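You operate a simulated robot arm through the tools that you are given. There is no shell and no other tool. Be economical: measure what you need, move in short steps, check, and stop when the job is done.

You are at the controls of a simulated two-armed robot. One attempt, no reset.

JOB
Open the catch drawer, put the steel insert that says "3" from the blue table top in the inside of the catch drawer, then shut the drawer. Take the carton that says "rings" from the blue table top and leave it on the top of the steel plates. Push the door shut. Open the right-hand cabinet door, fetch the white banded block and set it on the upper shelf behind the right cabinet door and shut the door again. Take the fuse with the largest size on its label from the top of the steel plates and put it on the marked spot on the opener table. Put the yellow cup from the marked spot on the opener table on top of the green banded block. Put the white tag on the plate of the turning stand away on the top of mould 58. Take the black grease can on the plate of the turning stand and put it away on the shelf under the opener table. Put the 212 heater coil from the deck of the lift table on top of the filter cartridge there and the 132 heater coil on the air bench top. Put one of the hex bolts from the rigging table top on top of the rusty block. Open the springs drawer. Any order will do. Set down upright: carton, yellow cup, white tag, black grease can, heater coil.

It is judged by the outcome, as a careful person would: the job done as asked, and still so three seconds after it is handed in. It fails if anything else is knocked over, pushed out of place, dropped, spilled or broken.

ROBOT AND FRAMES
Two 7-joint arms with two-finger parallel grippers on one trunk, on a base that drives. Base frame: it is fixed to the floor where the robot stands at the start and does not move with it; the origin is under the middle of the robot, x ahead of it, y to its left, z up. Lengths are in cm, angles in degrees, forces in N, time in s.
The left shoulder is at the start at [6, 14.3, 80.1], the right one opposite. Places, roughly: air bench top [90, 290, 90]; black grease can [-250, 125, 50]; carton [325, 350, 75]; catch drawer [70, -20, 60]; door [300, 450, 100]; filter cartridge [-300, 75, 50]; fuse [250, 200, 50]; green banded block (5x8x5 cm) [120, 70, 70]; heater coil [-275, 75, 50]; hex bolt (3x3x6 cm) [-340, 80, 80]; hex bolt (3x3x7 cm) [-370, 90, 80]; hex bolt (3x3x8 cm) [-380, 100, 80]; inside of the catch drawer [80, -30, 60]; marked spot on the opener table [130, 70, 70]; right-hand cabinet door [150, 130, 40]; rusty block (6x9x4 cm) [-350, 80, 70]; shelf under the opener table [130, 60, 20]; springs drawer [-440, 150, 40]; steel insert [300, 325, 75]; top of mould 58 [-330, 410, 70]; top of the steel plates [250, 210, 40]; upper shelf behind the right cabinet door [170, 120, 40]; white banded block (5x8x5 cm) [250, 200, 40]; white tag [-250, 125, 50]; yellow cup [150, 75, 75]. Payload 1.57 kg a hand.
The tool frame of a hand sits at the grasp point between the pads (the TCP): z along the fingers, y along the line on which they close. The tips reach 3 cm beyond it. Largest opening 11 cm; finger width 2.4, thickness 1.2; the body of the gripper, 4.8 by 11.2 cm, starts 7.8 cm behind the TCP.
Orientation is told as [roll, pitch, yaw] about the base's x, y, z axes, in that order, counted from this pose: with the fingers straight down and closing along the base's y, the tool's x points along the base's -x, its y along +y and its z along -z.

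CONTROLS
- The arms move only by the tool send_rows. It takes "left_series", "right_series" or both (then of equal length, played together; a hand with none holds still); each is a list that holds one entry, the list of rows, each a list of 7 numbers: the shift along the tool's x, y, z in units of 100 mm (1.0 is 100 mm), then the turn, a rotation vector about the tool's x, y, z in units of 60 degrees (1.0 is 60 degrees), then the finger opening in cm, from 0 to 11. In form: [[[dx, dy, dz, rx, ry, rz, fingers], ...]]. A call has 1 to 8 rows; each row is the pose to reach, as a shift and turn from the pose commanded when the call began, along the tool's axes at that moment. A call with a number of a shift or a turn outside -1 to 1 is refused whole. A row lasts 0.2 s, in which the tool goes at most 5 cm and 8.6 degrees; a call with a longer step from one row to the next is refused whole, and so is a gripper value outside its range. A pose out of reach is approached as far as the arm can. The call stops where the force on the tool passes 40 N (or 10 N more than at its start, if that is more) or the arm is blocked; 0.2 s more then pass. Each finger travels about 4.5 cm/s and halts on what it meets, pressing with about 22 N; the grip force reading is that of the motor and also rises with nothing between the fingers. The clock runs only during rows and for 0.2 s after the last one: add rows that repeat a pose to give the fingers time. It gives the time, the measured TCP pose, the force on the tool (base axes), the opening and the grip force at its end, in the units of the frame above (readings bear some noise), with the torque about the TCP (base axes, N m) and any sound that the robot's microphone picked up.
- Cameras (640 x 400 px; columns grow to the right, rows downward): "scene" is now at [4.34, -0.39, 140.57]; the picture's right is [-0.06, -1.00, 0.00], its down [-0.80, 0.05, -0.60] and it looks along [0.60, -0.04, -0.80] (base axes); focal length 257 px, centre (320, 200). "left" rides on the left gripper at [7, -1.6, -14.1] in its tool frame; the picture's right is [0.23, 0.97, 0.00], its down [-0.86, 0.20, -0.48] and it looks along [-0.47, 0.11, 0.88] (tool axes); focal length 222 px, centre (320, 200). "right" rides on the right gripper at [7, 1.6, -14.1] in its tool frame; the picture's right is [-0.23, 0.97, 0.00], its down [-0.86, -0.20, -0.48] and it looks along [-0.47, -0.11, 0.88] (tool axes); focal length 222 px, centre (320, 200). There is no depth. A picture from a camera that has moved, and an enlarged one, comes with that camera's place and axes in the base frame and with its lens.
- get_image(camera): a new picture of that camera. No time passes.
- lift_body(by): slides the trunk up (or, below 0, down) by that many cm; the arms and the scene camera ride with it, the base frame stays. It gives what a move gives, with no picture.
- base_move(legs): drives the robot by 1 to 6 legs, each [ahead, left, turn to the left] in cm, cm and degrees, along the robot's own axes; the way and the turn of a leg run together, so that a leg with both is an arc; at most 150 cm and 180 degrees a leg. The arms and the cameras ride along, it lands a little off, and it stops where it bumps. It gives what a move gives.
- pan_tilt(pan, tilt): turns the head with the scene camera to pan (to the left, within 86 degrees either way) and tilt (down, from -29 to 69), counted from straight ahead of the robot. It gives what a move gives.
- close_up(camera, box): a new picture of the part [left, top, right, bottom] of that camera's present view, enlarged. No time passes.
- close_job(): hands the job in; it is judged then, once.

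Work in short steps. Places have to be worked out from the pictures, the camera data and where the tool is seen: move nearer, look again, correct. Check each grasp and each placing, and mend what went wrong. You have 588 turns and 370 pictures in all, those below and enlarged ones among them. Open the grippers and draw the arms clear of the work before you hand the job in, unless the task says otherwise.

The tools are called after ">>>" as name(argument=value, ...) on one line, values as JSON. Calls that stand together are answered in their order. send_rows: Moves the arms, as the interface text tells. Its arguments: {"type":"object","properties":{"left_series":{"type":"array"},"right_series":{"type":"array"}},"required":[]} The other tools are called the same way: lift_body (by) slides the trunk up or down; base_move (legs) drives the base; pan_tilt (pan, tilt) turns the head that bears the scene camera; get_image (camera) takes a picture; close_up (camera, box) takes an enlarged picture of a part of a camera's view; close_job () hands the job in.

At the start:

```text
time_s: 0.0
left_ee_pos: [56.32, 22.04, 77.48]
left_orientation: [0.0, 0.0, 0.0]
left_contact_force: [0.6, 0.8, 0.1]
left_torque: [0.05, -0.02, -0.02]
left_gripper_width: 10.98
left_finger_force: 0.1
right_ee_pos: [48.15, -31.26, 82.56]
right_orientation: [0.0, -0.1, 0.1]
right_contact_force: [-0.2, 0.2, 0.7]
right_torque: [0.02, 0.03, 0.0]
right_gripper_width: 11.01
right_finger_force: 0.1
trunk travel left (down, up): [-40.0, 19.0]
robot x, y, heading: [-0.06, 0.21, 0.1]
head pan, tilt: [-3.4, 53.2]
```

scene: 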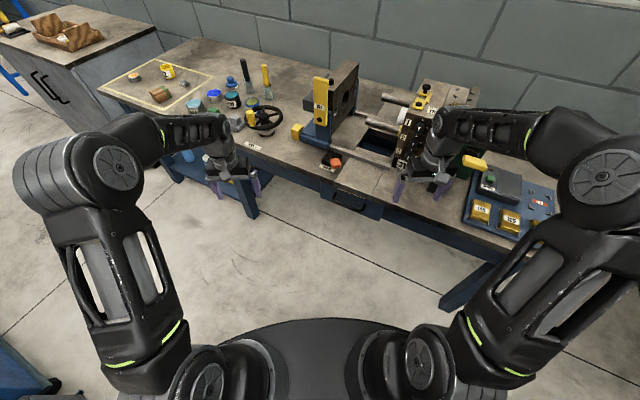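
right: 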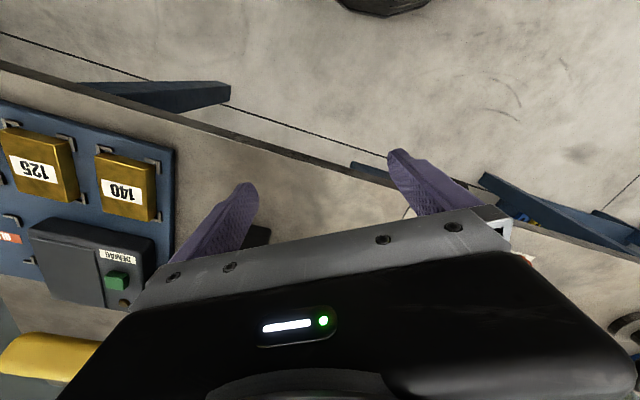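
left: 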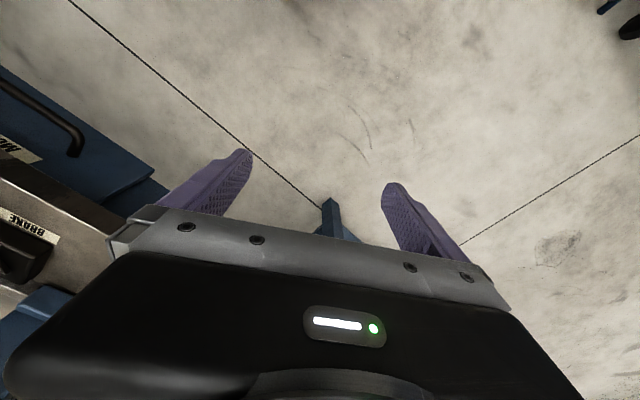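

The table ahead seems to be the opener table with the catch drawer. I enlarge the parts of the scene to see details.

>>> close_up(camera="scene", box=[80, 40, 320, 190])

>>> close_up(camera="scene", box=[260, 100, 460, 225])

```text
2.67 times, centred on (200, 115) of scene
camera zoom: at [4.34, -0.39, 140.57], right [-0.06, -1.0, 0.0], down [-0.8, 0.05, -0.6], along [0.6, -0.04, -0.8], focal length 686 px, centre (640, 427)
```

zoom: 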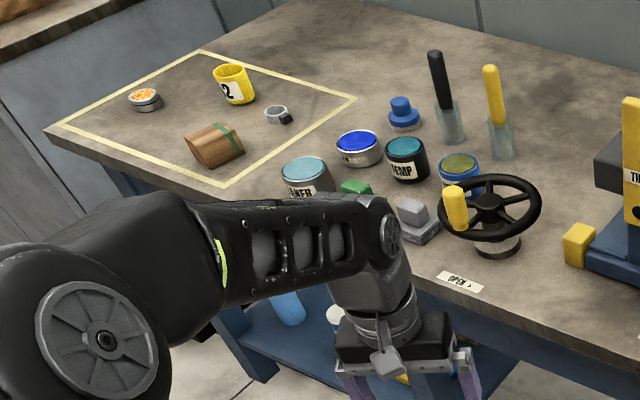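

```text
3.20 times, centred on (360, 162) of scene
camera zoom: at [4.34, -0.39, 140.57], right [-0.06, -1.0, 0.0], down [-0.8, 0.05, -0.6], along [0.6, -0.04, -0.8], focal length 823 px, centre (192, 320)
```

zoom: 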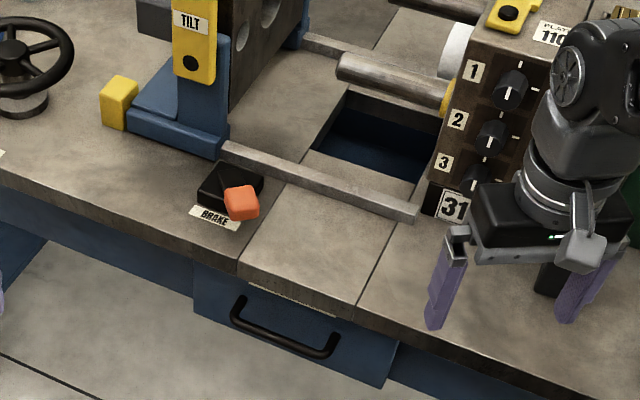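

Table and marked spot are clear. I look around to know the surroundings: left first.

>>> pan_tilt(pan=45, tilt=20)

>>> get_image(camera="scene")

>>> pan_tilt(pan=86, tilt=20)

>>> get_image(camera="scene")

>>> pan_tilt(pan=-60, tilt=20)

>>> get_image(camera="scene")

```text
time_s: 1.2
left_ee_pos: [56.15, 22.14, 77.58]
left_orientation: [-0.1, 0.0, 0.0]
left_contact_force: [0.4, 0.3, -0.4]
left_torque: [0.01, -0.01, 0.0]
left_gripper_width: 11.0
left_finger_force: 0.1
right_ee_pos: [48.1, -31.12, 82.58]
right_orientation: [0.0, 0.0, 0.0]
right_contact_force: [0.8, 0.6, -0.1]
right_torque: [-0.04, -0.01, -0.03]
right_gripper_width: 11.0
right_finger_force: 0.0
trunk travel left (down, up): [-40.0, 19.0]
robot x, y, heading: [-0.23, -0.07, -0.3]
head pan, tilt: [45.0, 20.0]
```

```text
364 pictures are left
camera scene: at [3.56, 6.63, 145.55], right [0.71, -0.71, 0.0], down [-0.24, -0.24, -0.94], along [0.66, 0.66, -0.34], focal length 257 px, centre (320, 200)
```

scene: 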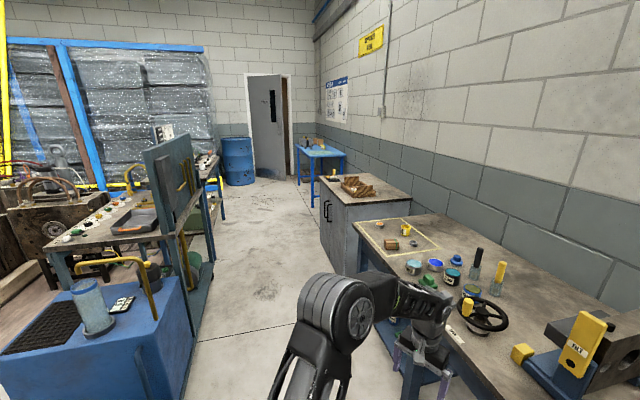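

```text
time_s: 2.2
left_ee_pos: [56.22, 22.2, 77.45]
left_orientation: [0.0, 0.0, 0.1]
left_contact_force: [-0.8, 0.2, -0.1]
left_torque: [0.03, 0.02, -0.02]
left_gripper_width: 10.99
left_finger_force: 0.0
right_ee_pos: [48.1, -31.23, 82.43]
right_orientation: [0.0, 0.0, 0.0]
right_contact_force: [0.4, -0.9, -0.1]
right_torque: [0.0, -0.01, 0.02]
right_gripper_width: 11.02
right_finger_force: 0.0
trunk travel left (down, up): [-40.0, 19.0]
robot x, y, heading: [-0.08, 0.16, 0.1]
head pan, tilt: [85.9, 20.0]
```

```text
363 pictures are left
camera scene: at [-2.37, 9.34, 145.55], right [1.0, -0.07, 0.0], down [-0.02, -0.34, -0.94], along [0.07, 0.94, -0.34], focal length 257 px, centre (320, 200)
```

scene: 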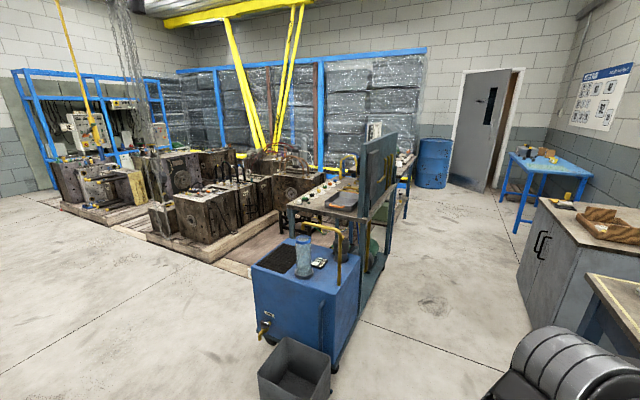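

```text
time_s: 4.5
left_ee_pos: [56.12, 22.16, 77.56]
left_orientation: [0.0, 0.1, 0.0]
left_contact_force: [-0.7, -0.4, -0.5]
left_torque: [0.01, 0.03, -0.02]
left_gripper_width: 11.02
left_finger_force: 0.1
right_ee_pos: [48.17, -31.21, 82.52]
right_orientation: [0.1, 0.0, 0.0]
right_contact_force: [-0.7, -0.8, 0.3]
right_torque: [0.0, -0.03, 0.0]
right_gripper_width: 11.02
right_finger_force: 0.0
trunk travel left (down, up): [-40.0, 19.0]
robot x, y, heading: [0.06, -0.1, 0.1]
head pan, tilt: [-60.0, 20.0]
```

```text
362 pictures are left
camera scene: at [1.63, -8.01, 145.55], right [-0.87, -0.5, 0.0], down [-0.17, 0.3, -0.94], along [0.47, -0.81, -0.34], focal length 257 px, centre (320, 200)
```

scene: 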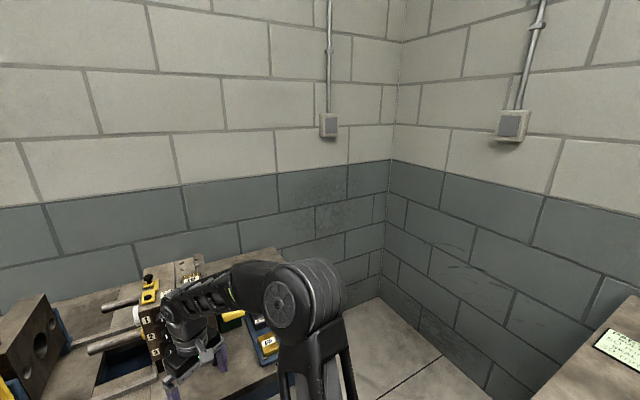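

Room layout: the opener table and cabinet run along a line turned about -30°. I retract both hands and raise them before driving.

>>> send_rows(left_series=[[[0.33, 0, -0.33, 0, 0, 0, 5], [0.66, 0, -0.66, 0, 0, 0, 5], [1.0, 0, -1.0, 0, 0, 0, 5], [1.0, 0, -1.0, 0, 0, 0, 5]]], right_series=[[[0.33, 0, -0.2, 0, 0, 0, 5], [0.66, 0, -0.4, 0, 0, 0, 5], [1.0, 0, -0.6, 0, 0, 0, 5], [1.0, 0, -0.6, 0, 0, 0, 5]]])

>>> pan_tilt(pan=0, tilt=45)

>>> base_move(legs=[[0, 0, -30], [0, 121, 0]])

>>> get_image(camera="scene")

```text
time_s: 5.5
left_ee_pos: [46.46, 22.12, 87.25]
left_orientation: [-0.1, 0.0, 0.0]
left_contact_force: [-0.1, 0.5, 0.1]
left_torque: [0.0, 0.01, 0.02]
left_gripper_width: 4.99
left_finger_force: 0.0
right_ee_pos: [38.16, -31.26, 88.48]
right_orientation: [0.0, -0.1, -0.1]
right_contact_force: [-0.6, 0.1, -0.3]
right_torque: [0.03, 0.0, 0.02]
right_gripper_width: 5.03
right_finger_force: 0.1
trunk travel left (down, up): [-40.0, 19.0]
robot x, y, heading: [-0.12, -0.41, -0.1]
head pan, tilt: [-60.0, 20.0]
```

```text
time_s: 6.8
left_ee_pos: [46.48, 22.16, 87.41]
left_orientation: [0.0, 0.0, 0.0]
left_contact_force: [0.7, -0.2, 0.7]
left_torque: [-0.03, -0.02, -0.02]
left_gripper_width: 5.04
left_finger_force: 0.1
right_ee_pos: [38.15, -31.18, 88.45]
right_orientation: [0.1, 0.0, 0.0]
right_contact_force: [0.4, 0.8, -0.6]
right_torque: [0.02, 0.0, 0.01]
right_gripper_width: 5.02
right_finger_force: 0.0
trunk travel left (down, up): [-40.0, 19.0]
robot x, y, heading: [0.19, -0.1, -0.0]
head pan, tilt: [0.0, 45.0]
```

```text
time_s: 14.4
left_ee_pos: [110.53, 99.77, 87.35]
left_orientation: [0.0, 0.0, -29.4]
left_contact_force: [0.2, -0.4, -0.8]
left_torque: [0.0, -0.01, 0.0]
left_gripper_width: 5.0
left_finger_force: 0.1
right_ee_pos: [77.12, 57.33, 88.48]
right_orientation: [0.0, 0.0, -29.5]
right_contact_force: [-0.9, -0.8, 0.5]
right_torque: [0.01, -0.02, 0.0]
right_gripper_width: 5.0
right_finger_force: 0.1
trunk travel left (down, up): [-40.0, 19.0]
robot x, y, heading: [59.26, 103.25, -29.3]
head pan, tilt: [0.0, 45.0]
```

```text
361 pictures are left
camera scene: at [63.59, 100.7, 141.68], right [-0.49, -0.87, 0.0], down [-0.62, 0.35, -0.71], along [0.62, -0.35, -0.71], focal length 257 px, centre (320, 200)
```

scene: 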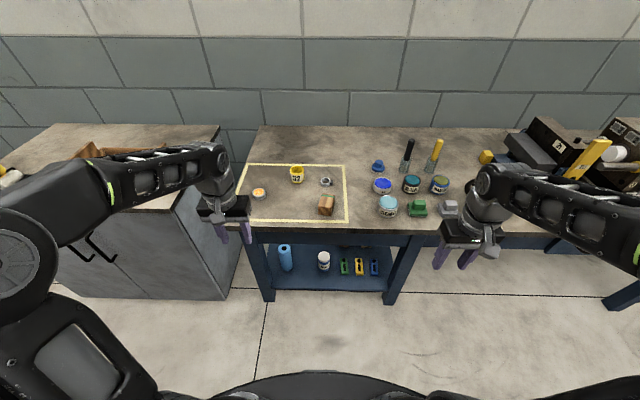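

Aligned with the table now. I judge the cup at about 91 ahead, 10 left of the robot, the block at 73 ahead, -2 left. I raise the trunk and drive 30 ahead, 8 right.

>>> lift_body(by=8)

>>> base_move(legs=[[30, -8, -0.5]])

>>> get_image(camera="scene")

>>> get_image(camera="left")

```text
time_s: 15.5
left_ee_pos: [110.52, 99.64, 95.22]
left_orientation: [0.0, 0.0, -29.4]
left_contact_force: [-0.1, 0.4, 0.5]
left_torque: [0.02, 0.02, 0.02]
left_gripper_width: 5.01
left_finger_force: 0.2
right_ee_pos: [77.1, 57.42, 96.55]
right_orientation: [0.0, 0.0, -29.4]
right_contact_force: [0.9, 0.0, 0.0]
right_torque: [-0.01, -0.03, 0.01]
right_gripper_width: 4.99
right_finger_force: 0.0
trunk travel left (down, up): [-48.0, 11.0]
robot x, y, heading: [59.26, 103.27, -29.1]
head pan, tilt: [0.0, 45.0]
```

```text
time_s: 17.6
left_ee_pos: [132.74, 77.56, 95.31]
left_orientation: [0.0, 0.0, -29.9]
left_contact_force: [0.3, -0.1, -0.2]
left_torque: [0.02, -0.01, -0.02]
left_gripper_width: 5.0
left_finger_force: 0.1
right_ee_pos: [98.98, 35.3, 96.43]
right_orientation: [-0.1, 0.0, -29.9]
right_contact_force: [0.2, -0.3, -0.3]
right_torque: [-0.02, -0.02, 0.0]
right_gripper_width: 5.0
right_finger_force: 0.0
trunk travel left (down, up): [-48.0, 11.0]
robot x, y, heading: [81.49, 81.67, -29.9]
head pan, tilt: [0.0, 45.0]
```

```text
360 pictures are left
camera scene: at [85.9, 78.79, 149.68], right [-0.5, -0.87, 0.0], down [-0.61, 0.35, -0.71], along [0.61, -0.35, -0.71], focal length 257 px, centre (320, 200)
```

scene: 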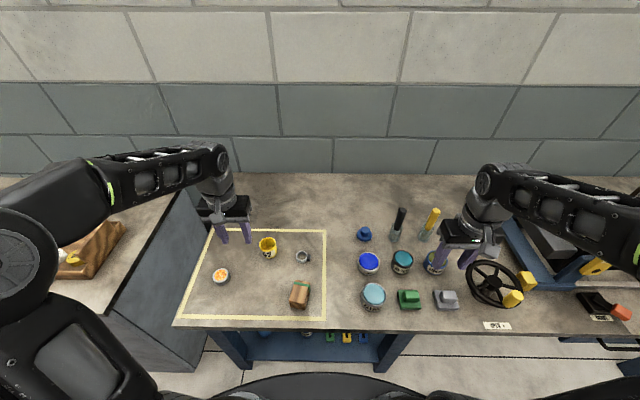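

```text
359 pictures are left
camera left: at [125.88, 79.42, 109.47], right [0.29, 0.96, 0.0], down [0.84, -0.25, 0.48], along [0.46, -0.14, -0.88], focal length 222 px, centre (320, 200)
```

left: 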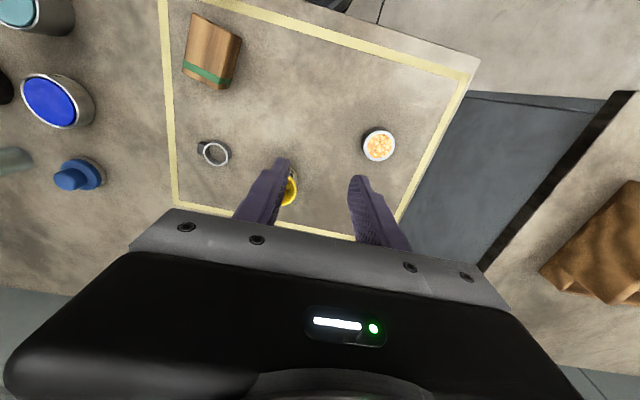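

I zoom in on the cup and block for finer measurement.

>>> close_up(camera="scene", box=[170, 210, 350, 322])

```text
3.56 times, centred on (260, 266) of scene
camera zoom: at [85.9, 78.79, 149.68], right [-0.5, -0.87, 0.0], down [-0.61, 0.35, -0.71], along [0.61, -0.35, -0.71], focal length 914 px, centre (533, -35)
```

zoom: 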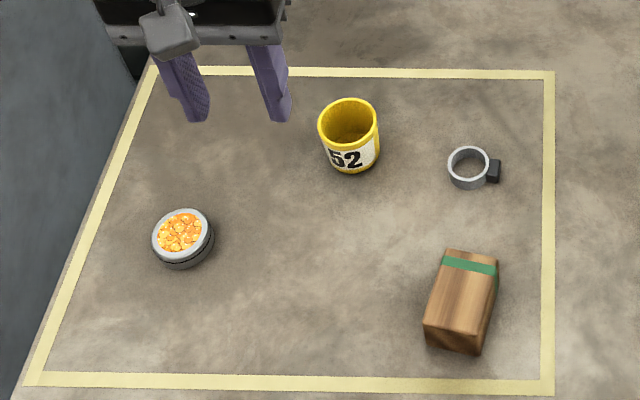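

Cup: about 57.1 ahead, 18.1 left, 6 cm wide, 5–6 tall; table near z≈71. I move the left hand above the cup and look.

>>> send_rows(left_series=[[[-0.3, -0.12, 0.15, 0, 0, 0, 9.5], [-0.6, -0.25, 0.35, 0, 0, 0, 9.5], [-0.9, -0.4, 0.55, 0, 0, 0, 9.5], [-1.0, -0.4, 0.7, 0, 0, 0, 9.5], [-1.0, -0.4, 0.7, 0, 0, 0, 9.5]]])

>>> get_image(camera="left")

>>> close_up(camera="scene", box=[170, 210, 350, 322])

```text
time_s: 18.8
left_ee_pos: [139.31, 68.89, 88.34]
left_orientation: [0.0, 0.0, -29.8]
left_contact_force: [-0.2, 0.0, -0.9]
left_torque: [0.0, 0.01, 0.0]
left_gripper_width: 9.5
left_finger_force: 0.1
right_ee_pos: [98.9, 35.36, 96.62]
right_orientation: [0.0, 0.0, -29.9]
right_contact_force: [-0.9, -0.1, 0.5]
right_torque: [-0.04, 0.04, -0.02]
right_gripper_width: 5.02
right_finger_force: 0.0
trunk travel left (down, up): [-48.0, 11.0]
robot x, y, heading: [81.19, 81.15, -30.0]
head pan, tilt: [0.0, 45.0]
```

```text
357 pictures are left
camera left: at [132.33, 70.92, 102.53], right [0.29, 0.96, 0.0], down [0.84, -0.25, 0.48], along [0.46, -0.14, -0.88], focal length 222 px, centre (320, 200)
```

left: 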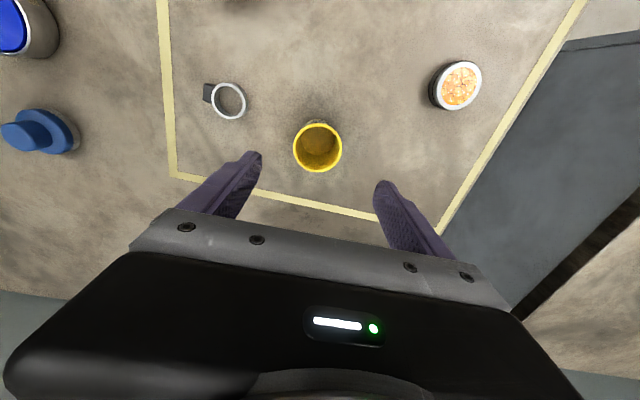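

```text
3.56 times, centred on (260, 266) of scene
camera zoom: at [85.82, 78.86, 149.68], right [-0.5, -0.87, 0.0], down [-0.61, 0.35, -0.71], along [0.61, -0.35, -0.71], focal length 914 px, centre (533, -35)
```

zoom: 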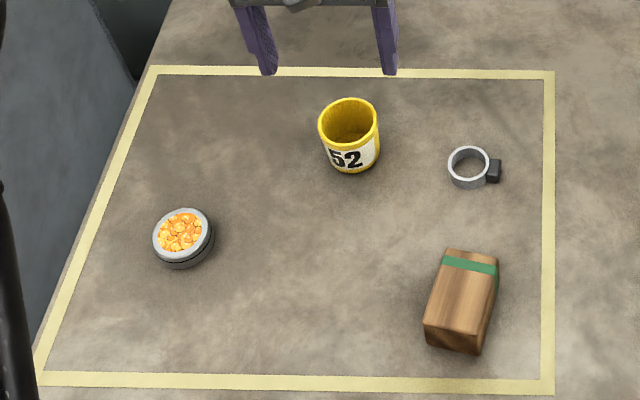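

Both estimates agree that the cup is right under the TCP. Lowering 10 cm and checking.

>>> send_rows(left_series=[[[0, 0, 0.3, 0, 0, 0, 9.5], [0, 0, 0.6, 0, 0, 0, 9.5], [0, 0, 0.85, 0, 0, 0, 9.5], [0, 0, 1.0, 0, 0, 0, 9.5], [0, 0, 1.0, 0, 0, 0, 9.5]]])

>>> get_image(camera="left")

>>> close_up(camera="scene", box=[170, 210, 350, 322])

```text
time_s: 20.0
left_ee_pos: [139.35, 69.1, 78.29]
left_orientation: [0.0, 0.0, -29.9]
left_contact_force: [0.3, -0.2, 0.0]
left_torque: [0.03, -0.03, 0.02]
left_gripper_width: 9.52
left_finger_force: 0.0
right_ee_pos: [98.92, 35.33, 96.45]
right_orientation: [0.1, 0.1, -29.9]
right_contact_force: [0.7, -0.5, 1.1]
right_torque: [0.0, 0.01, 0.0]
right_gripper_width: 4.98
right_finger_force: 0.0
trunk travel left (down, up): [-48.0, 11.0]
robot x, y, heading: [81.16, 81.55, -29.8]
head pan, tilt: [0.0, 45.0]
```

```text
355 pictures are left
camera left: at [132.51, 70.94, 92.48], right [0.29, 0.96, 0.0], down [0.84, -0.25, 0.48], along [0.46, -0.14, -0.88], focal length 222 px, centre (320, 200)
```

left: 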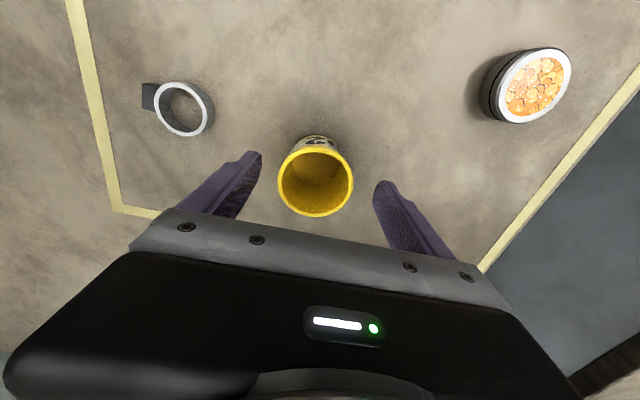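

```text
3.56 times, centred on (260, 266) of scene
camera zoom: at [85.83, 78.86, 149.68], right [-0.5, -0.87, 0.0], down [-0.61, 0.35, -0.71], along [0.61, -0.35, -0.71], focal length 914 px, centre (533, -35)
```

zoom: 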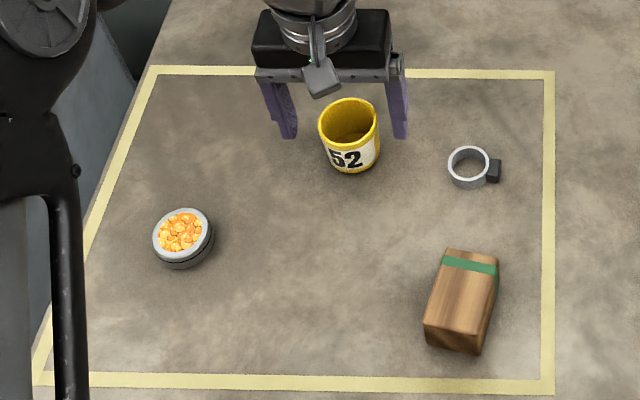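

Well centred. Lowering 3 cm more, then closing gently on the cup.

>>> send_rows(left_series=[[[0, 0, 0.15, 0, 0, 0, 9.5], [0, 0, 0.3, 0, 0, 0, 9.5], [0, 0, 0.3, 0, 0, 0, 7], [0, 0, 0.3, 0, 0, 0, 5], [0, 0, 0.3, 0, 0, 0, 4], [0, 0, 0.3, 0, 0, 0, 4]]])

>>> get_image(camera="left")

```text
time_s: 21.4
left_ee_pos: [139.4, 69.03, 75.24]
left_orientation: [0.0, 0.1, -29.9]
left_contact_force: [0.5, -0.2, -0.1]
left_torque: [0.0, 0.0, 0.0]
left_gripper_width: 5.46
left_finger_force: 22.0
right_ee_pos: [98.92, 35.31, 96.54]
right_orientation: [0.0, 0.0, -29.9]
right_contact_force: [-0.4, -0.1, 0.1]
right_torque: [0.01, 0.03, 0.02]
right_gripper_width: 4.99
right_finger_force: 0.1
trunk travel left (down, up): [-48.0, 11.0]
robot x, y, heading: [81.19, 81.43, -29.7]
head pan, tilt: [0.0, 45.0]
```

```text
353 pictures are left
camera left: at [132.49, 71.03, 89.49], right [0.29, 0.96, 0.0], down [0.84, -0.25, 0.48], along [0.46, -0.14, -0.88], focal length 222 px, centre (320, 200)
```

left: 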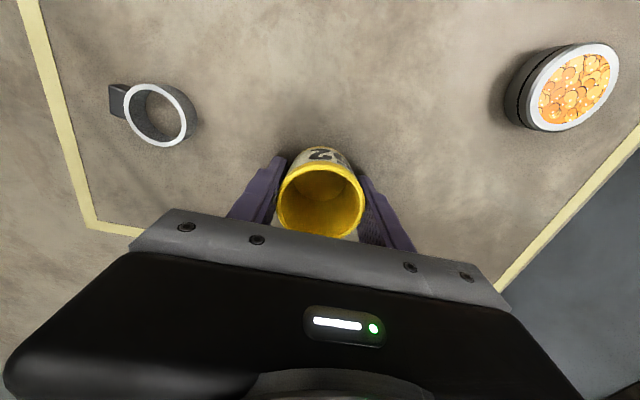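

Cup held (5.46 wide). Lift it, then move toward the block in two steps.

>>> send_rows(left_series=[[[0, 0, -0.3, 0, 0, 0, 4], [0, 0, -0.6, 0, 0, 0, 4], [0, 0, -0.9, 0, 0, 0, 4], [0.35, -0.25, -0.9, 0, 0, 0, 4], [0.65, -0.45, -0.9, 0, 0, 0, 4], [0.9, -0.6, -0.9, 0, 0, 0, 4], [0.9, -0.6, -0.9, 0, 0, 0, 4]]])

>>> send_rows(left_series=[[[0.3, -0.25, 0, 0, 0, 0, 4], [0.6, -0.5, 0, 0, 0, 0, 4], [0.74, -0.59, 0, 0, 0, 0, 4], [0.74, -0.59, 0, 0, 0, 0, 4]]])

>>> get_image(camera="left")

>>> close_up(camera="scene", box=[220, 210, 400, 322])

```text
time_s: 23.0
left_ee_pos: [128.51, 68.24, 84.28]
left_orientation: [0.1, 0.1, -30.0]
left_contact_force: [0.3, -0.5, -1.6]
left_torque: [0.01, -0.01, -0.02]
left_gripper_width: 5.47
left_finger_force: 22.1
right_ee_pos: [99.01, 35.39, 96.45]
right_orientation: [0.0, 0.1, -29.8]
right_contact_force: [-0.1, 0.2, 0.4]
right_torque: [0.02, -0.01, 0.01]
right_gripper_width: 5.01
right_finger_force: 0.1
trunk travel left (down, up): [-48.0, 11.0]
robot x, y, heading: [81.33, 81.31, -29.9]
head pan, tilt: [0.0, 45.0]
```

```text
time_s: 24.0
left_ee_pos: [119.07, 66.96, 84.25]
left_orientation: [0.0, 0.0, -30.1]
left_contact_force: [-0.5, -0.2, -0.7]
left_torque: [0.02, 0.03, 0.0]
left_gripper_width: 5.49
left_finger_force: 21.5
right_ee_pos: [98.91, 35.37, 96.46]
right_orientation: [0.1, 0.0, -29.9]
right_contact_force: [0.8, 0.0, 0.4]
right_torque: [-0.01, 0.05, -0.03]
right_gripper_width: 5.0
right_finger_force: 0.0
trunk travel left (down, up): [-48.0, 11.0]
robot x, y, heading: [81.37, 81.27, -30.0]
head pan, tilt: [0.0, 45.0]
```

```text
352 pictures are left
camera left: at [112.24, 68.97, 98.45], right [0.29, 0.96, 0.0], down [0.84, -0.25, 0.48], along [0.46, -0.14, -0.88], focal length 222 px, centre (320, 200)
```

left: 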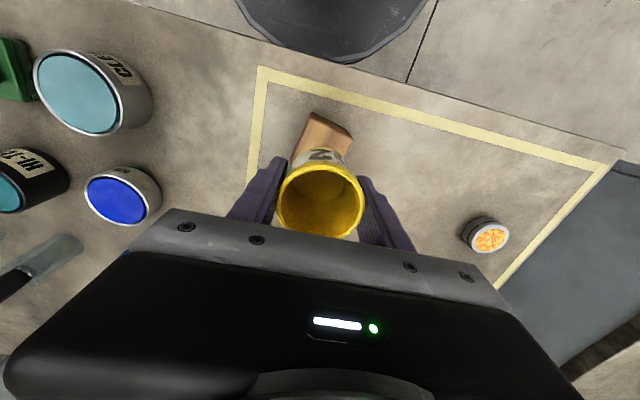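

```text
3.56 times, centred on (310, 266) of scene
camera zoom: at [85.84, 78.86, 149.68], right [-0.5, -0.87, 0.0], down [-0.61, 0.35, -0.71], along [0.61, -0.35, -0.71], focal length 914 px, centre (356, -35)
```

zoom: 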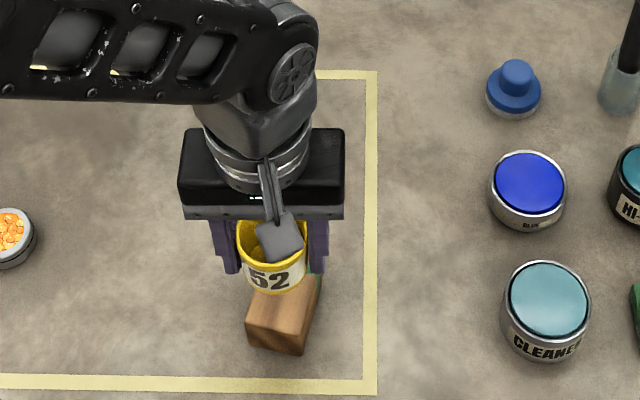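

Cup is over the block's centre within half a cm. Lowering by 3.3 with a small correction.

>>> send_rows(left_series=[[[-0.04, -0.05, 0.15, 0, 0, 0, 4], [-0.04, -0.05, 0.28, 0, 0, 0, 4], [-0.04, -0.05, 0.33, 0, 0, 0, 4], [-0.04, -0.05, 0.33, 0, 0, 0, 4]]])

>>> close_up(camera="scene", box=[250, 240, 350, 302])

```text
time_s: 25.0
left_ee_pos: [119.39, 66.37, 81.13]
left_orientation: [0.0, 0.0, -29.8]
left_contact_force: [0.0, 0.9, -0.6]
left_torque: [0.0, -0.02, -0.03]
left_gripper_width: 5.45
left_finger_force: 21.9
right_ee_pos: [98.99, 35.38, 96.44]
right_orientation: [0.0, -0.1, -29.8]
right_contact_force: [-0.1, 0.1, 0.2]
right_torque: [0.0, 0.0, 0.0]
right_gripper_width: 4.99
right_finger_force: 0.0
trunk travel left (down, up): [-48.0, 11.0]
robot x, y, heading: [81.22, 81.33, -30.0]
head pan, tilt: [0.0, 45.0]
```

```text
6.40 times, centred on (300, 271) of scene
camera zoom: at [85.83, 78.86, 149.68], right [-0.5, -0.87, 0.0], down [-0.61, 0.35, -0.71], along [0.61, -0.35, -0.71], focal length 1646 px, centre (448, -254)
```

zoom: 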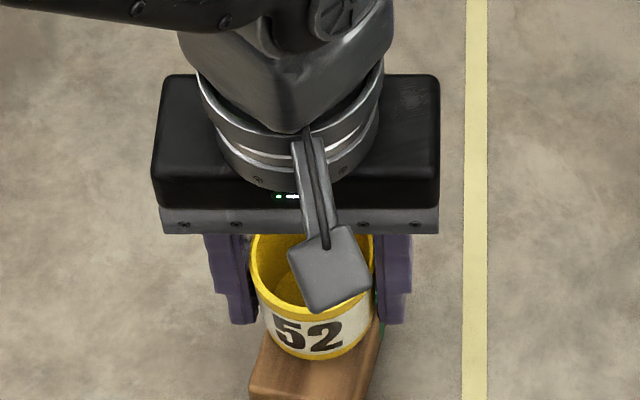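

Nearly there. I keep lowering in small steps watching the force.

>>> send_rows(left_series=[[[0, 0, 0.03, 0, 0, 0, 4], [0, 0, 0.06, 0, 0, 0, 4], [0, 0, 0.06, 0, 0, 0, 4]]])

>>> send_rows(left_series=[[[0, 0, 0.02, 0, 0, 0, 4], [0, 0, 0.04, 0, 0, 0, 4], [0, 0, 0.04, 0, 0, 0, 4]]])

```text
time_s: 25.8
left_ee_pos: [119.31, 66.44, 80.43]
left_orientation: [0.0, 0.1, -30.0]
left_contact_force: [-0.4, 0.6, 0.0]
left_torque: [0.0, 0.02, -0.02]
left_gripper_width: 5.46
left_finger_force: 21.9
right_ee_pos: [98.95, 35.33, 96.5]
right_orientation: [0.1, 0.0, -29.8]
right_contact_force: [0.9, 0.2, 0.8]
right_torque: [0.02, -0.01, -0.02]
right_gripper_width: 4.99
right_finger_force: 0.0
trunk travel left (down, up): [-48.0, 11.0]
robot x, y, heading: [81.28, 81.34, -29.8]
head pan, tilt: [0.0, 45.0]
```

```text
time_s: 26.6
left_ee_pos: [119.31, 66.32, 79.95]
left_orientation: [0.0, 0.0, -30.0]
left_contact_force: [1.1, 0.1, -0.8]
left_torque: [0.0, 0.03, -0.02]
left_gripper_width: 5.47
left_finger_force: 22.1
right_ee_pos: [98.95, 35.35, 96.51]
right_orientation: [0.0, -0.1, -29.8]
right_contact_force: [-0.3, 1.0, 0.2]
right_torque: [0.02, 0.0, -0.03]
right_gripper_width: 5.0
right_finger_force: 0.0
trunk travel left (down, up): [-48.0, 11.0]
robot x, y, heading: [81.23, 81.42, -30.0]
head pan, tilt: [0.0, 45.0]
```

No contact yet; continue in small steps.

>>> send_rows(left_series=[[[0, 0, 0.02, 0, 0, 0, 4], [0, 0, 0.03, 0, 0, 0, 4], [0, 0, 0.03, 0, 0, 0, 4]]])

>>> close_up(camera="scene", box=[250, 250, 350, 312])

```text
time_s: 27.4
left_ee_pos: [119.31, 66.38, 79.78]
left_orientation: [0.0, -0.1, -29.8]
left_contact_force: [0.8, 3.3, 13.9]
left_torque: [0.13, 0.01, 0.02]
left_gripper_width: 5.47
left_finger_force: 22.1
right_ee_pos: [98.96, 35.35, 96.43]
right_orientation: [0.0, 0.1, -29.9]
right_contact_force: [-0.5, -0.4, -0.1]
right_torque: [0.0, -0.05, -0.04]
right_gripper_width: 5.01
right_finger_force: 0.0
trunk travel left (down, up): [-48.0, 11.0]
robot x, y, heading: [81.39, 81.72, -29.7]
head pan, tilt: [0.0, 45.0]
```

```text
6.40 times, centred on (300, 281) of scene
camera zoom: at [85.75, 78.93, 149.71], right [-0.5, -0.87, 0.0], down [-0.61, 0.35, -0.71], along [0.61, -0.35, -0.71], focal length 1646 px, centre (448, -318)
```

zoom: 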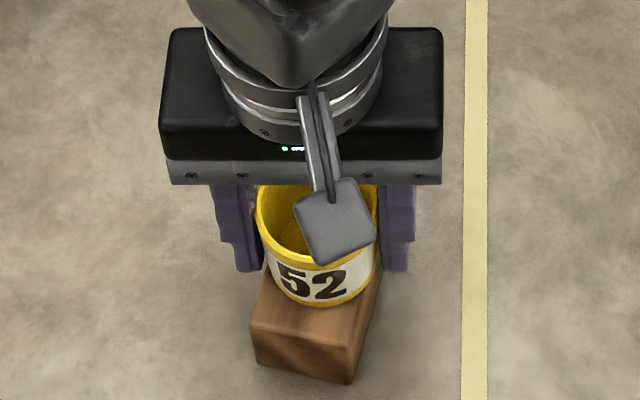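

Contact felt and the cup sits well on the block. Opening and withdrawing upward.

>>> send_rows(left_series=[[[0, 0, -0.01, 0, 0, 0, 6], [0, 0, -0.01, 0, 0, 0, 7.5], [0, 0, -0.01, 0, 0, 0, 8.5], [0, 0, -0.2, 0, 0, 0, 8.5], [0, 0, -0.5, 0, 0, 0, 8.5], [0, 0, -0.9, 0, 0, 0, 8.5], [0, 0, -1.0, 0, 0, 0, 8.5], [0, 0, -1.0, 0, 0, 0, 8.5]]])

>>> get_image(camera="left")

>>> close_up(camera="scene", box=[220, 210, 400, 322])

```text
time_s: 29.2
left_ee_pos: [119.3, 66.35, 89.65]
left_orientation: [0.0, 0.0, -29.8]
left_contact_force: [0.4, -0.4, -0.1]
left_torque: [0.02, 0.03, 0.02]
left_gripper_width: 8.49
left_finger_force: 0.1
right_ee_pos: [99.11, 35.41, 96.57]
right_orientation: [0.0, -0.1, -29.8]
right_contact_force: [-0.7, -0.5, -0.5]
right_torque: [0.02, 0.02, -0.01]
right_gripper_width: 5.0
right_finger_force: 0.2
trunk travel left (down, up): [-48.0, 11.0]
robot x, y, heading: [81.44, 81.51, -29.9]
head pan, tilt: [0.0, 45.0]
```

```text
348 pictures are left
camera left: at [112.42, 68.22, 103.78], right [0.29, 0.96, 0.0], down [0.84, -0.25, 0.48], along [0.46, -0.14, -0.88], focal length 222 px, centre (320, 200)
```

left: 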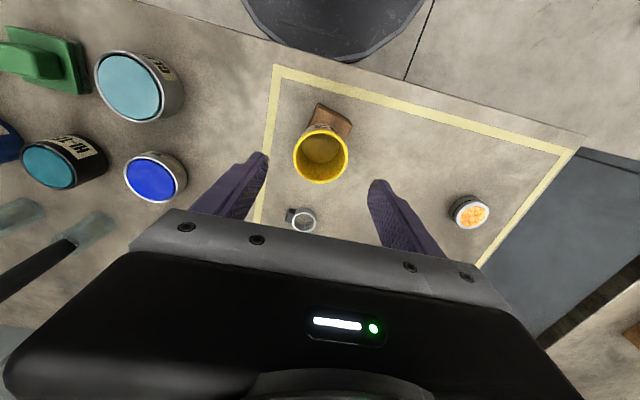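

```text
3.56 times, centred on (310, 266) of scene
camera zoom: at [85.83, 78.86, 149.68], right [-0.5, -0.87, 0.0], down [-0.61, 0.35, -0.71], along [0.61, -0.35, -0.71], focal length 914 px, centre (356, -35)
```

zoom: 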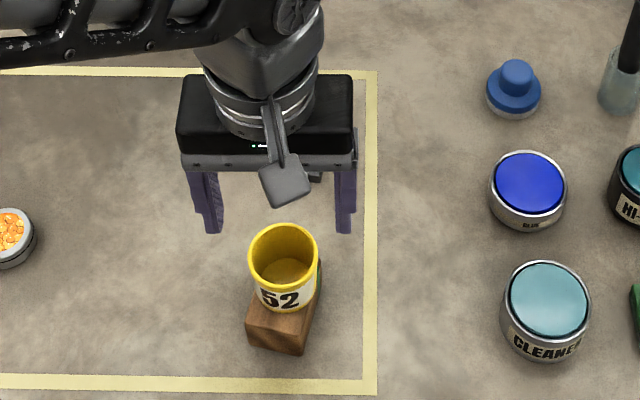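

Cup placed. Next the cabinet: back off, drive left along it, and look.

>>> base_move(legs=[[-38, 0, 0], [0, 70, 0]])

>>> get_image(camera="scene")

```text
time_s: 35.1
left_ee_pos: [121.22, 146.38, 89.52]
left_orientation: [-0.1, 0.0, -29.7]
left_contact_force: [-0.2, 0.0, 1.0]
left_torque: [0.03, -0.03, 0.01]
left_gripper_width: 8.52
left_finger_force: 0.0
right_ee_pos: [101.05, 115.33, 96.46]
right_orientation: [0.0, -0.1, -29.7]
right_contact_force: [0.2, 0.4, 0.2]
right_torque: [-0.02, 0.03, -0.02]
right_gripper_width: 5.0
right_finger_force: 0.0
trunk travel left (down, up): [-48.0, 11.0]
robot x, y, heading: [83.26, 161.34, -29.7]
head pan, tilt: [0.0, 45.0]
```

```text
346 pictures are left
camera scene: at [87.81, 158.93, 149.68], right [-0.5, -0.87, 0.0], down [-0.61, 0.35, -0.71], along [0.61, -0.35, -0.71], focal length 257 px, centre (320, 200)
```

scene: 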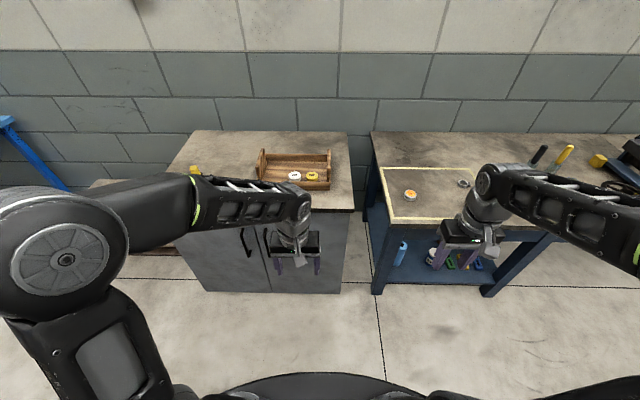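

I zoom on the cabinet doors and handles.

>>> close_up(camera="scene", box=[160, 120, 384, 310])

>>> close_up(camera="scene", box=[200, 210, 320, 300])

```text
2.11 times, centred on (272, 215) of scene
camera zoom: at [87.81, 158.93, 149.68], right [-0.5, -0.87, 0.0], down [-0.61, 0.35, -0.71], along [0.61, -0.35, -0.71], focal length 541 px, centre (421, 168)
```

zoom: 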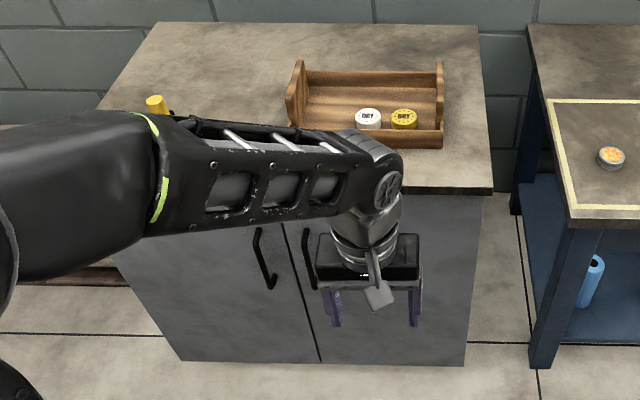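

```text
4.44 times, centred on (260, 255) of scene
camera zoom: at [87.81, 158.93, 149.68], right [-0.5, -0.87, 0.0], down [-0.61, 0.35, -0.71], along [0.61, -0.35, -0.71], focal length 1143 px, centre (587, -44)
```

zoom: 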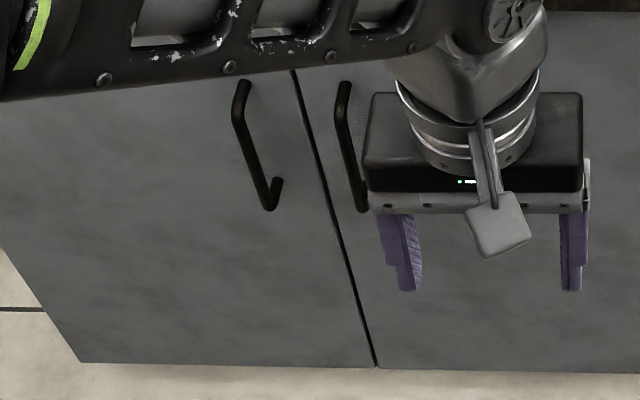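

The right door spans left 29 to -12 with its handle (z 44–65) about 23 left, 72 ahead; hinge on the right. I drive so the handle falls in the right hand's zone and lower the trunk.

>>> base_move(legs=[[0, 45, 0], [8, 0, -0.3]])

>>> lift_body(by=-18)

>>> send_rows(right_series=[[[-0.13, 0.05, 0.0, 0, -0.13, 0, 6], [-0.26, 0.1, 0.0, 0, -0.26, 0, 6], [-0.4, 0.1, 0.0, 0, -0.39, 0, 7], [-0.55, 0.1, 0.1, 0, -0.52, 0, 7], [-0.7, 0.1, 0.2, 0, -0.65, 0, 7], [-0.85, 0.1, 0.3, 0, -0.78, 0, 7], [-1.0, 0.1, 0.4, 0, -0.91, 0, 7], [-1.0, 0.1, 0.4, 0, -0.91, 0, 7]]])

>>> get_image(camera="scene")

>>> get_image(camera="right")

```text
time_s: 38.5
left_ee_pos: [151.18, 182.16, 89.51]
left_orientation: [0.1, 0.1, -30.5]
left_contact_force: [-0.6, 0.0, 0.4]
left_torque: [0.01, 0.03, -0.01]
left_gripper_width: 8.5
left_finger_force: 0.1
right_ee_pos: [130.66, 151.34, 96.32]
right_orientation: [0.0, 0.1, -30.3]
right_contact_force: [0.0, -0.4, -1.1]
right_torque: [0.05, 0.0, 0.0]
right_gripper_width: 5.02
right_finger_force: 0.1
trunk travel left (down, up): [-48.0, 11.0]
robot x, y, heading: [113.43, 198.12, -30.4]
head pan, tilt: [0.0, 45.0]
```

```text
time_s: 40.5
left_ee_pos: [151.23, 182.24, 71.51]
left_orientation: [0.0, 0.0, -30.4]
left_contact_force: [0.3, 0.4, 0.4]
left_torque: [0.02, -0.02, 0.04]
left_gripper_width: 8.52
left_finger_force: 0.0
right_ee_pos: [130.65, 151.44, 78.5]
right_orientation: [0.0, 0.0, -30.4]
right_contact_force: [-0.8, 0.2, -0.7]
right_torque: [0.04, 0.01, 0.01]
right_gripper_width: 5.0
right_finger_force: 0.0
trunk travel left (down, up): [-30.0, 29.0]
robot x, y, heading: [113.54, 197.64, -30.5]
head pan, tilt: [0.0, 45.0]
```

```text
time_s: 42.4
left_ee_pos: [151.15, 182.2, 71.56]
left_orientation: [0.0, 0.0, -30.4]
left_contact_force: [0.2, -0.7, 0.5]
left_torque: [0.01, 0.0, 0.0]
left_gripper_width: 8.49
left_finger_force: 0.1
right_ee_pos: [140.07, 146.75, 74.58]
right_orientation: [0.1, -54.7, -30.4]
right_contact_force: [0.5, 0.0, -0.4]
right_torque: [0.01, -0.01, 0.0]
right_gripper_width: 7.0
right_finger_force: 0.1
right hand out of reach, approached as far as the arm can: row 7, 8
trunk travel left (down, up): [-30.0, 29.0]
robot x, y, heading: [113.92, 197.74, -30.6]
head pan, tilt: [0.0, 45.0]
```

```text
343 pictures are left
camera scene: at [117.84, 195.06, 131.68], right [-0.51, -0.86, 0.0], down [-0.61, 0.36, -0.71], along [0.61, -0.36, -0.71], focal length 257 px, centre (320, 200)
```

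scene: 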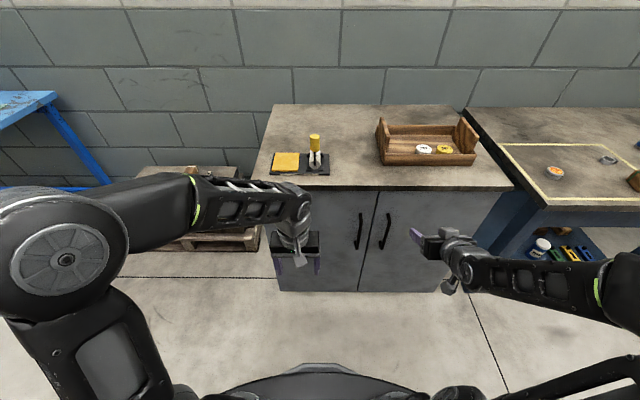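

```text
342 pictures are left
camera right: at [127.58, 156.08, 77.03], right [0.61, 0.77, 0.19], down [-0.01, -0.23, 0.97], along [0.8, -0.59, -0.13], focal length 222 px, centre (320, 200)
```

right: 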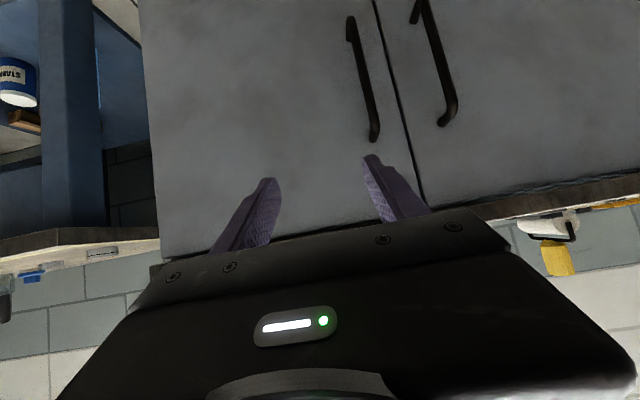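

The arm is fine; handle estimated at (157.8, 145, 44–65). I advance along the tool axis about half way and look again.

>>> send_rows(right_series=[[[0.05, 0.15, 0.25, 0, 0, 0, 7], [0.1, 0.3, 0.5, 0, 0, 0, 7], [0.15, 0.45, 0.75, 0, 0, 0, 7], [0.2, 0.6, 1.0, 0, 0, 0, 7], [0.2, 0.6, 1.0, 0, 0, 0, 7]]])

>>> get_image(camera="right")

```text
time_s: 43.5
left_ee_pos: [151.22, 182.2, 71.54]
left_orientation: [-0.1, 0.1, -30.3]
left_contact_force: [-0.6, -0.1, 0.1]
left_torque: [-0.01, 0.02, 0.02]
left_gripper_width: 8.5
left_finger_force: 0.2
right_ee_pos: [149.22, 148.24, 67.03]
right_orientation: [0.0, -54.6, -30.4]
right_contact_force: [0.4, -0.3, 0.5]
right_torque: [0.02, 0.01, 0.0]
right_gripper_width: 7.01
right_finger_force: 0.0
trunk travel left (down, up): [-30.0, 29.0]
robot x, y, heading: [113.42, 197.25, -30.3]
head pan, tilt: [0.0, 45.0]
```

```text
341 pictures are left
camera right: at [136.7, 157.59, 69.6], right [0.61, 0.77, 0.18], down [-0.01, -0.23, 0.97], along [0.8, -0.59, -0.13], focal length 222 px, centre (320, 200)
```

right: 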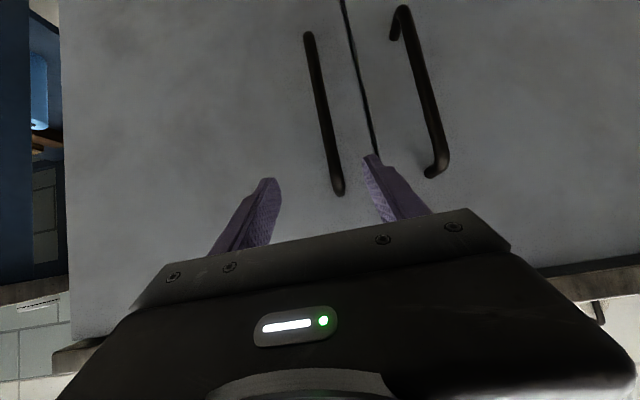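

Handle triangulates at about (157.8, 144.8). Advancing another 10 cm along the tool with a small correction.

>>> send_rows(right_series=[[[0.08, 0.04, 0.25, 0, 0, 0, 7], [0.15, 0.08, 0.5, 0, 0, 0, 7], [0.23, 0.12, 0.75, 0, 0, 0, 7], [0.3, 0.15, 1.0, 0, 0, 0, 7], [0.3, 0.15, 1.0, 0, 0, 0, 7]]])

>>> get_image(camera="right")

>>> close_up(camera="scene", box=[320, 180, 480, 300])

```text
time_s: 44.6
left_ee_pos: [150.81, 182.26, 71.59]
left_orientation: [0.0, -0.2, -30.7]
left_contact_force: [0.8, 0.3, 0.5]
left_torque: [-0.01, -0.05, 0.01]
left_gripper_width: 8.51
left_finger_force: 0.0
right_ee_pos: [154.18, 146.78, 58.19]
right_orientation: [0.7, -53.0, -31.3]
right_contact_force: [-15.8, 10.5, 1.7]
right_torque: [-0.01, 0.15, -0.66]
right_gripper_width: 6.87
right_finger_force: 0.0
trunk travel left (down, up): [-30.0, 29.0]
robot x, y, heading: [113.38, 198.0, -30.5]
head pan, tilt: [0.0, 45.0]
stopped in row 5 (right hand): the force on the tool passed its limit (the readings are from after the stop); the commanded pose is now the measured one
```

```text
340 pictures are left
camera right: at [141.72, 156.15, 61.14], right [0.61, 0.77, 0.19], down [0.01, -0.24, 0.97], along [0.79, -0.59, -0.16], focal length 222 px, centre (320, 200)
```

right: 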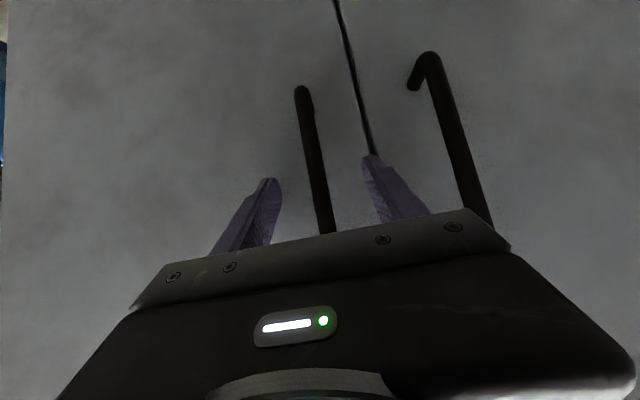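

```text
3.33 times, centred on (400, 240) of scene
camera zoom: at [117.46, 195.32, 131.66], right [-0.51, -0.86, 0.0], down [-0.61, 0.36, -0.71], along [0.61, -0.36, -0.71], focal length 857 px, centre (53, 67)
```

zoom: 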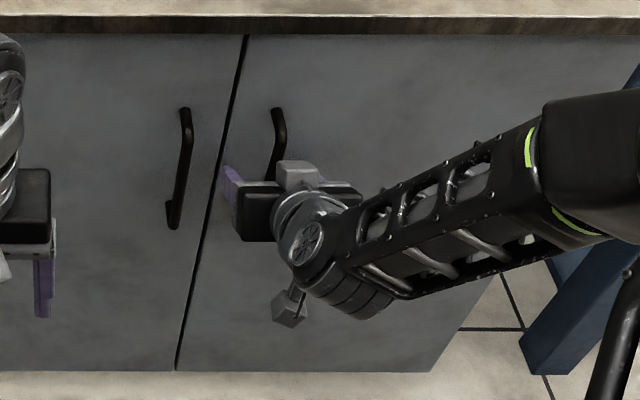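

The fingertips touch the door and the handle bar lies between the fingers. I back off 0.5 cm and close.

>>> send_rows(right_series=[[[0, 0, -0.05, 0, 0, 0, 6], [0, 0, -0.05, 0, 0, 0, 4], [0, 0, -0.05, 0, 0, 0, 2], [0, 0, -0.05, 0, 0, 0, 0.5], [0, 0, -0.05, 0, 0, 0, 0.5], [0, 0, -0.05, 0, 0, 0, 0.5]]])

>>> get_image(camera="right")

```text
time_s: 46.0
left_ee_pos: [150.88, 182.16, 71.7]
left_orientation: [0.0, -0.1, -30.5]
left_contact_force: [1.2, -0.4, 0.1]
left_torque: [-0.01, 0.02, 0.0]
left_gripper_width: 8.5
left_finger_force: 0.2
right_ee_pos: [154.13, 146.84, 58.63]
right_orientation: [0.5, -53.5, -30.9]
right_contact_force: [-4.8, -0.4, 2.4]
right_torque: [-0.39, 0.27, -0.01]
right_gripper_width: 1.18
right_finger_force: 23.6
trunk travel left (down, up): [-30.0, 29.0]
robot x, y, heading: [113.22, 197.62, -30.5]
head pan, tilt: [0.0, 45.0]
```

```text
338 pictures are left
camera right: at [141.73, 156.23, 61.49], right [0.61, 0.77, 0.19], down [0.0, -0.24, 0.97], along [0.79, -0.59, -0.15], focal length 222 px, centre (320, 200)
```

right: 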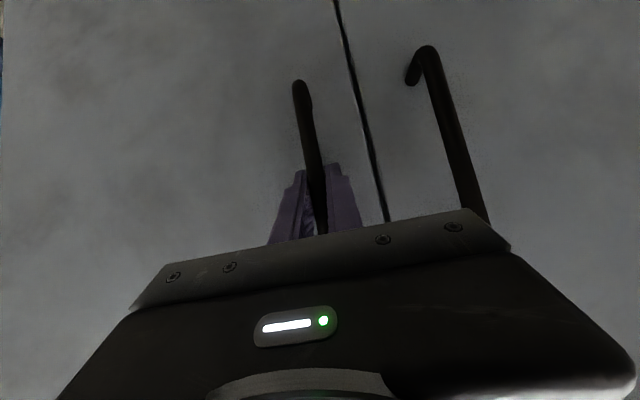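

Handle gripped. I pull the door along its hinge arc by 16°.

>>> send_rows(right_series=[[[0.147, -0.037, -0.199, -0.054, 0, -0.04, 0.5], [0.256, -0.075, -0.346, -0.094, 0, -0.069, 0.5], [0.363, -0.123, -0.49, -0.134, 0, -0.099, 0.5], [0.469, -0.181, -0.634, -0.174, 0, -0.129, 0.5], [0.573, -0.248, -0.774, -0.214, 0, -0.159, 0.5], [0.573, -0.248, -0.774, -0.214, 0, -0.159, 0.5]]])

>>> get_image(camera="scene")

```text
time_s: 47.4
left_ee_pos: [150.98, 182.27, 71.6]
left_orientation: [0.0, 0.0, -30.6]
left_contact_force: [0.1, -0.5, -0.8]
left_torque: [0.02, 0.01, -0.02]
left_gripper_width: 8.49
left_finger_force: 0.1
right_ee_pos: [144.46, 149.79, 58.66]
right_orientation: [0.6, -53.3, -14.9]
right_contact_force: [2.0, 16.0, -7.0]
right_torque: [-0.54, 0.19, -0.02]
right_gripper_width: 1.18
right_finger_force: 28.7
trunk travel left (down, up): [-30.0, 29.0]
robot x, y, heading: [113.09, 197.96, -30.6]
head pan, tilt: [0.0, 45.0]
```

```text
337 pictures are left
camera scene: at [117.7, 195.26, 131.67], right [-0.51, -0.86, 0.0], down [-0.61, 0.36, -0.71], along [0.61, -0.36, -0.71], focal length 257 px, centre (320, 200)
```

scene: 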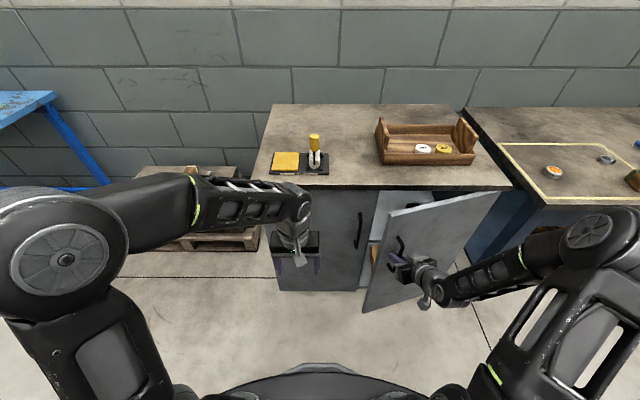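

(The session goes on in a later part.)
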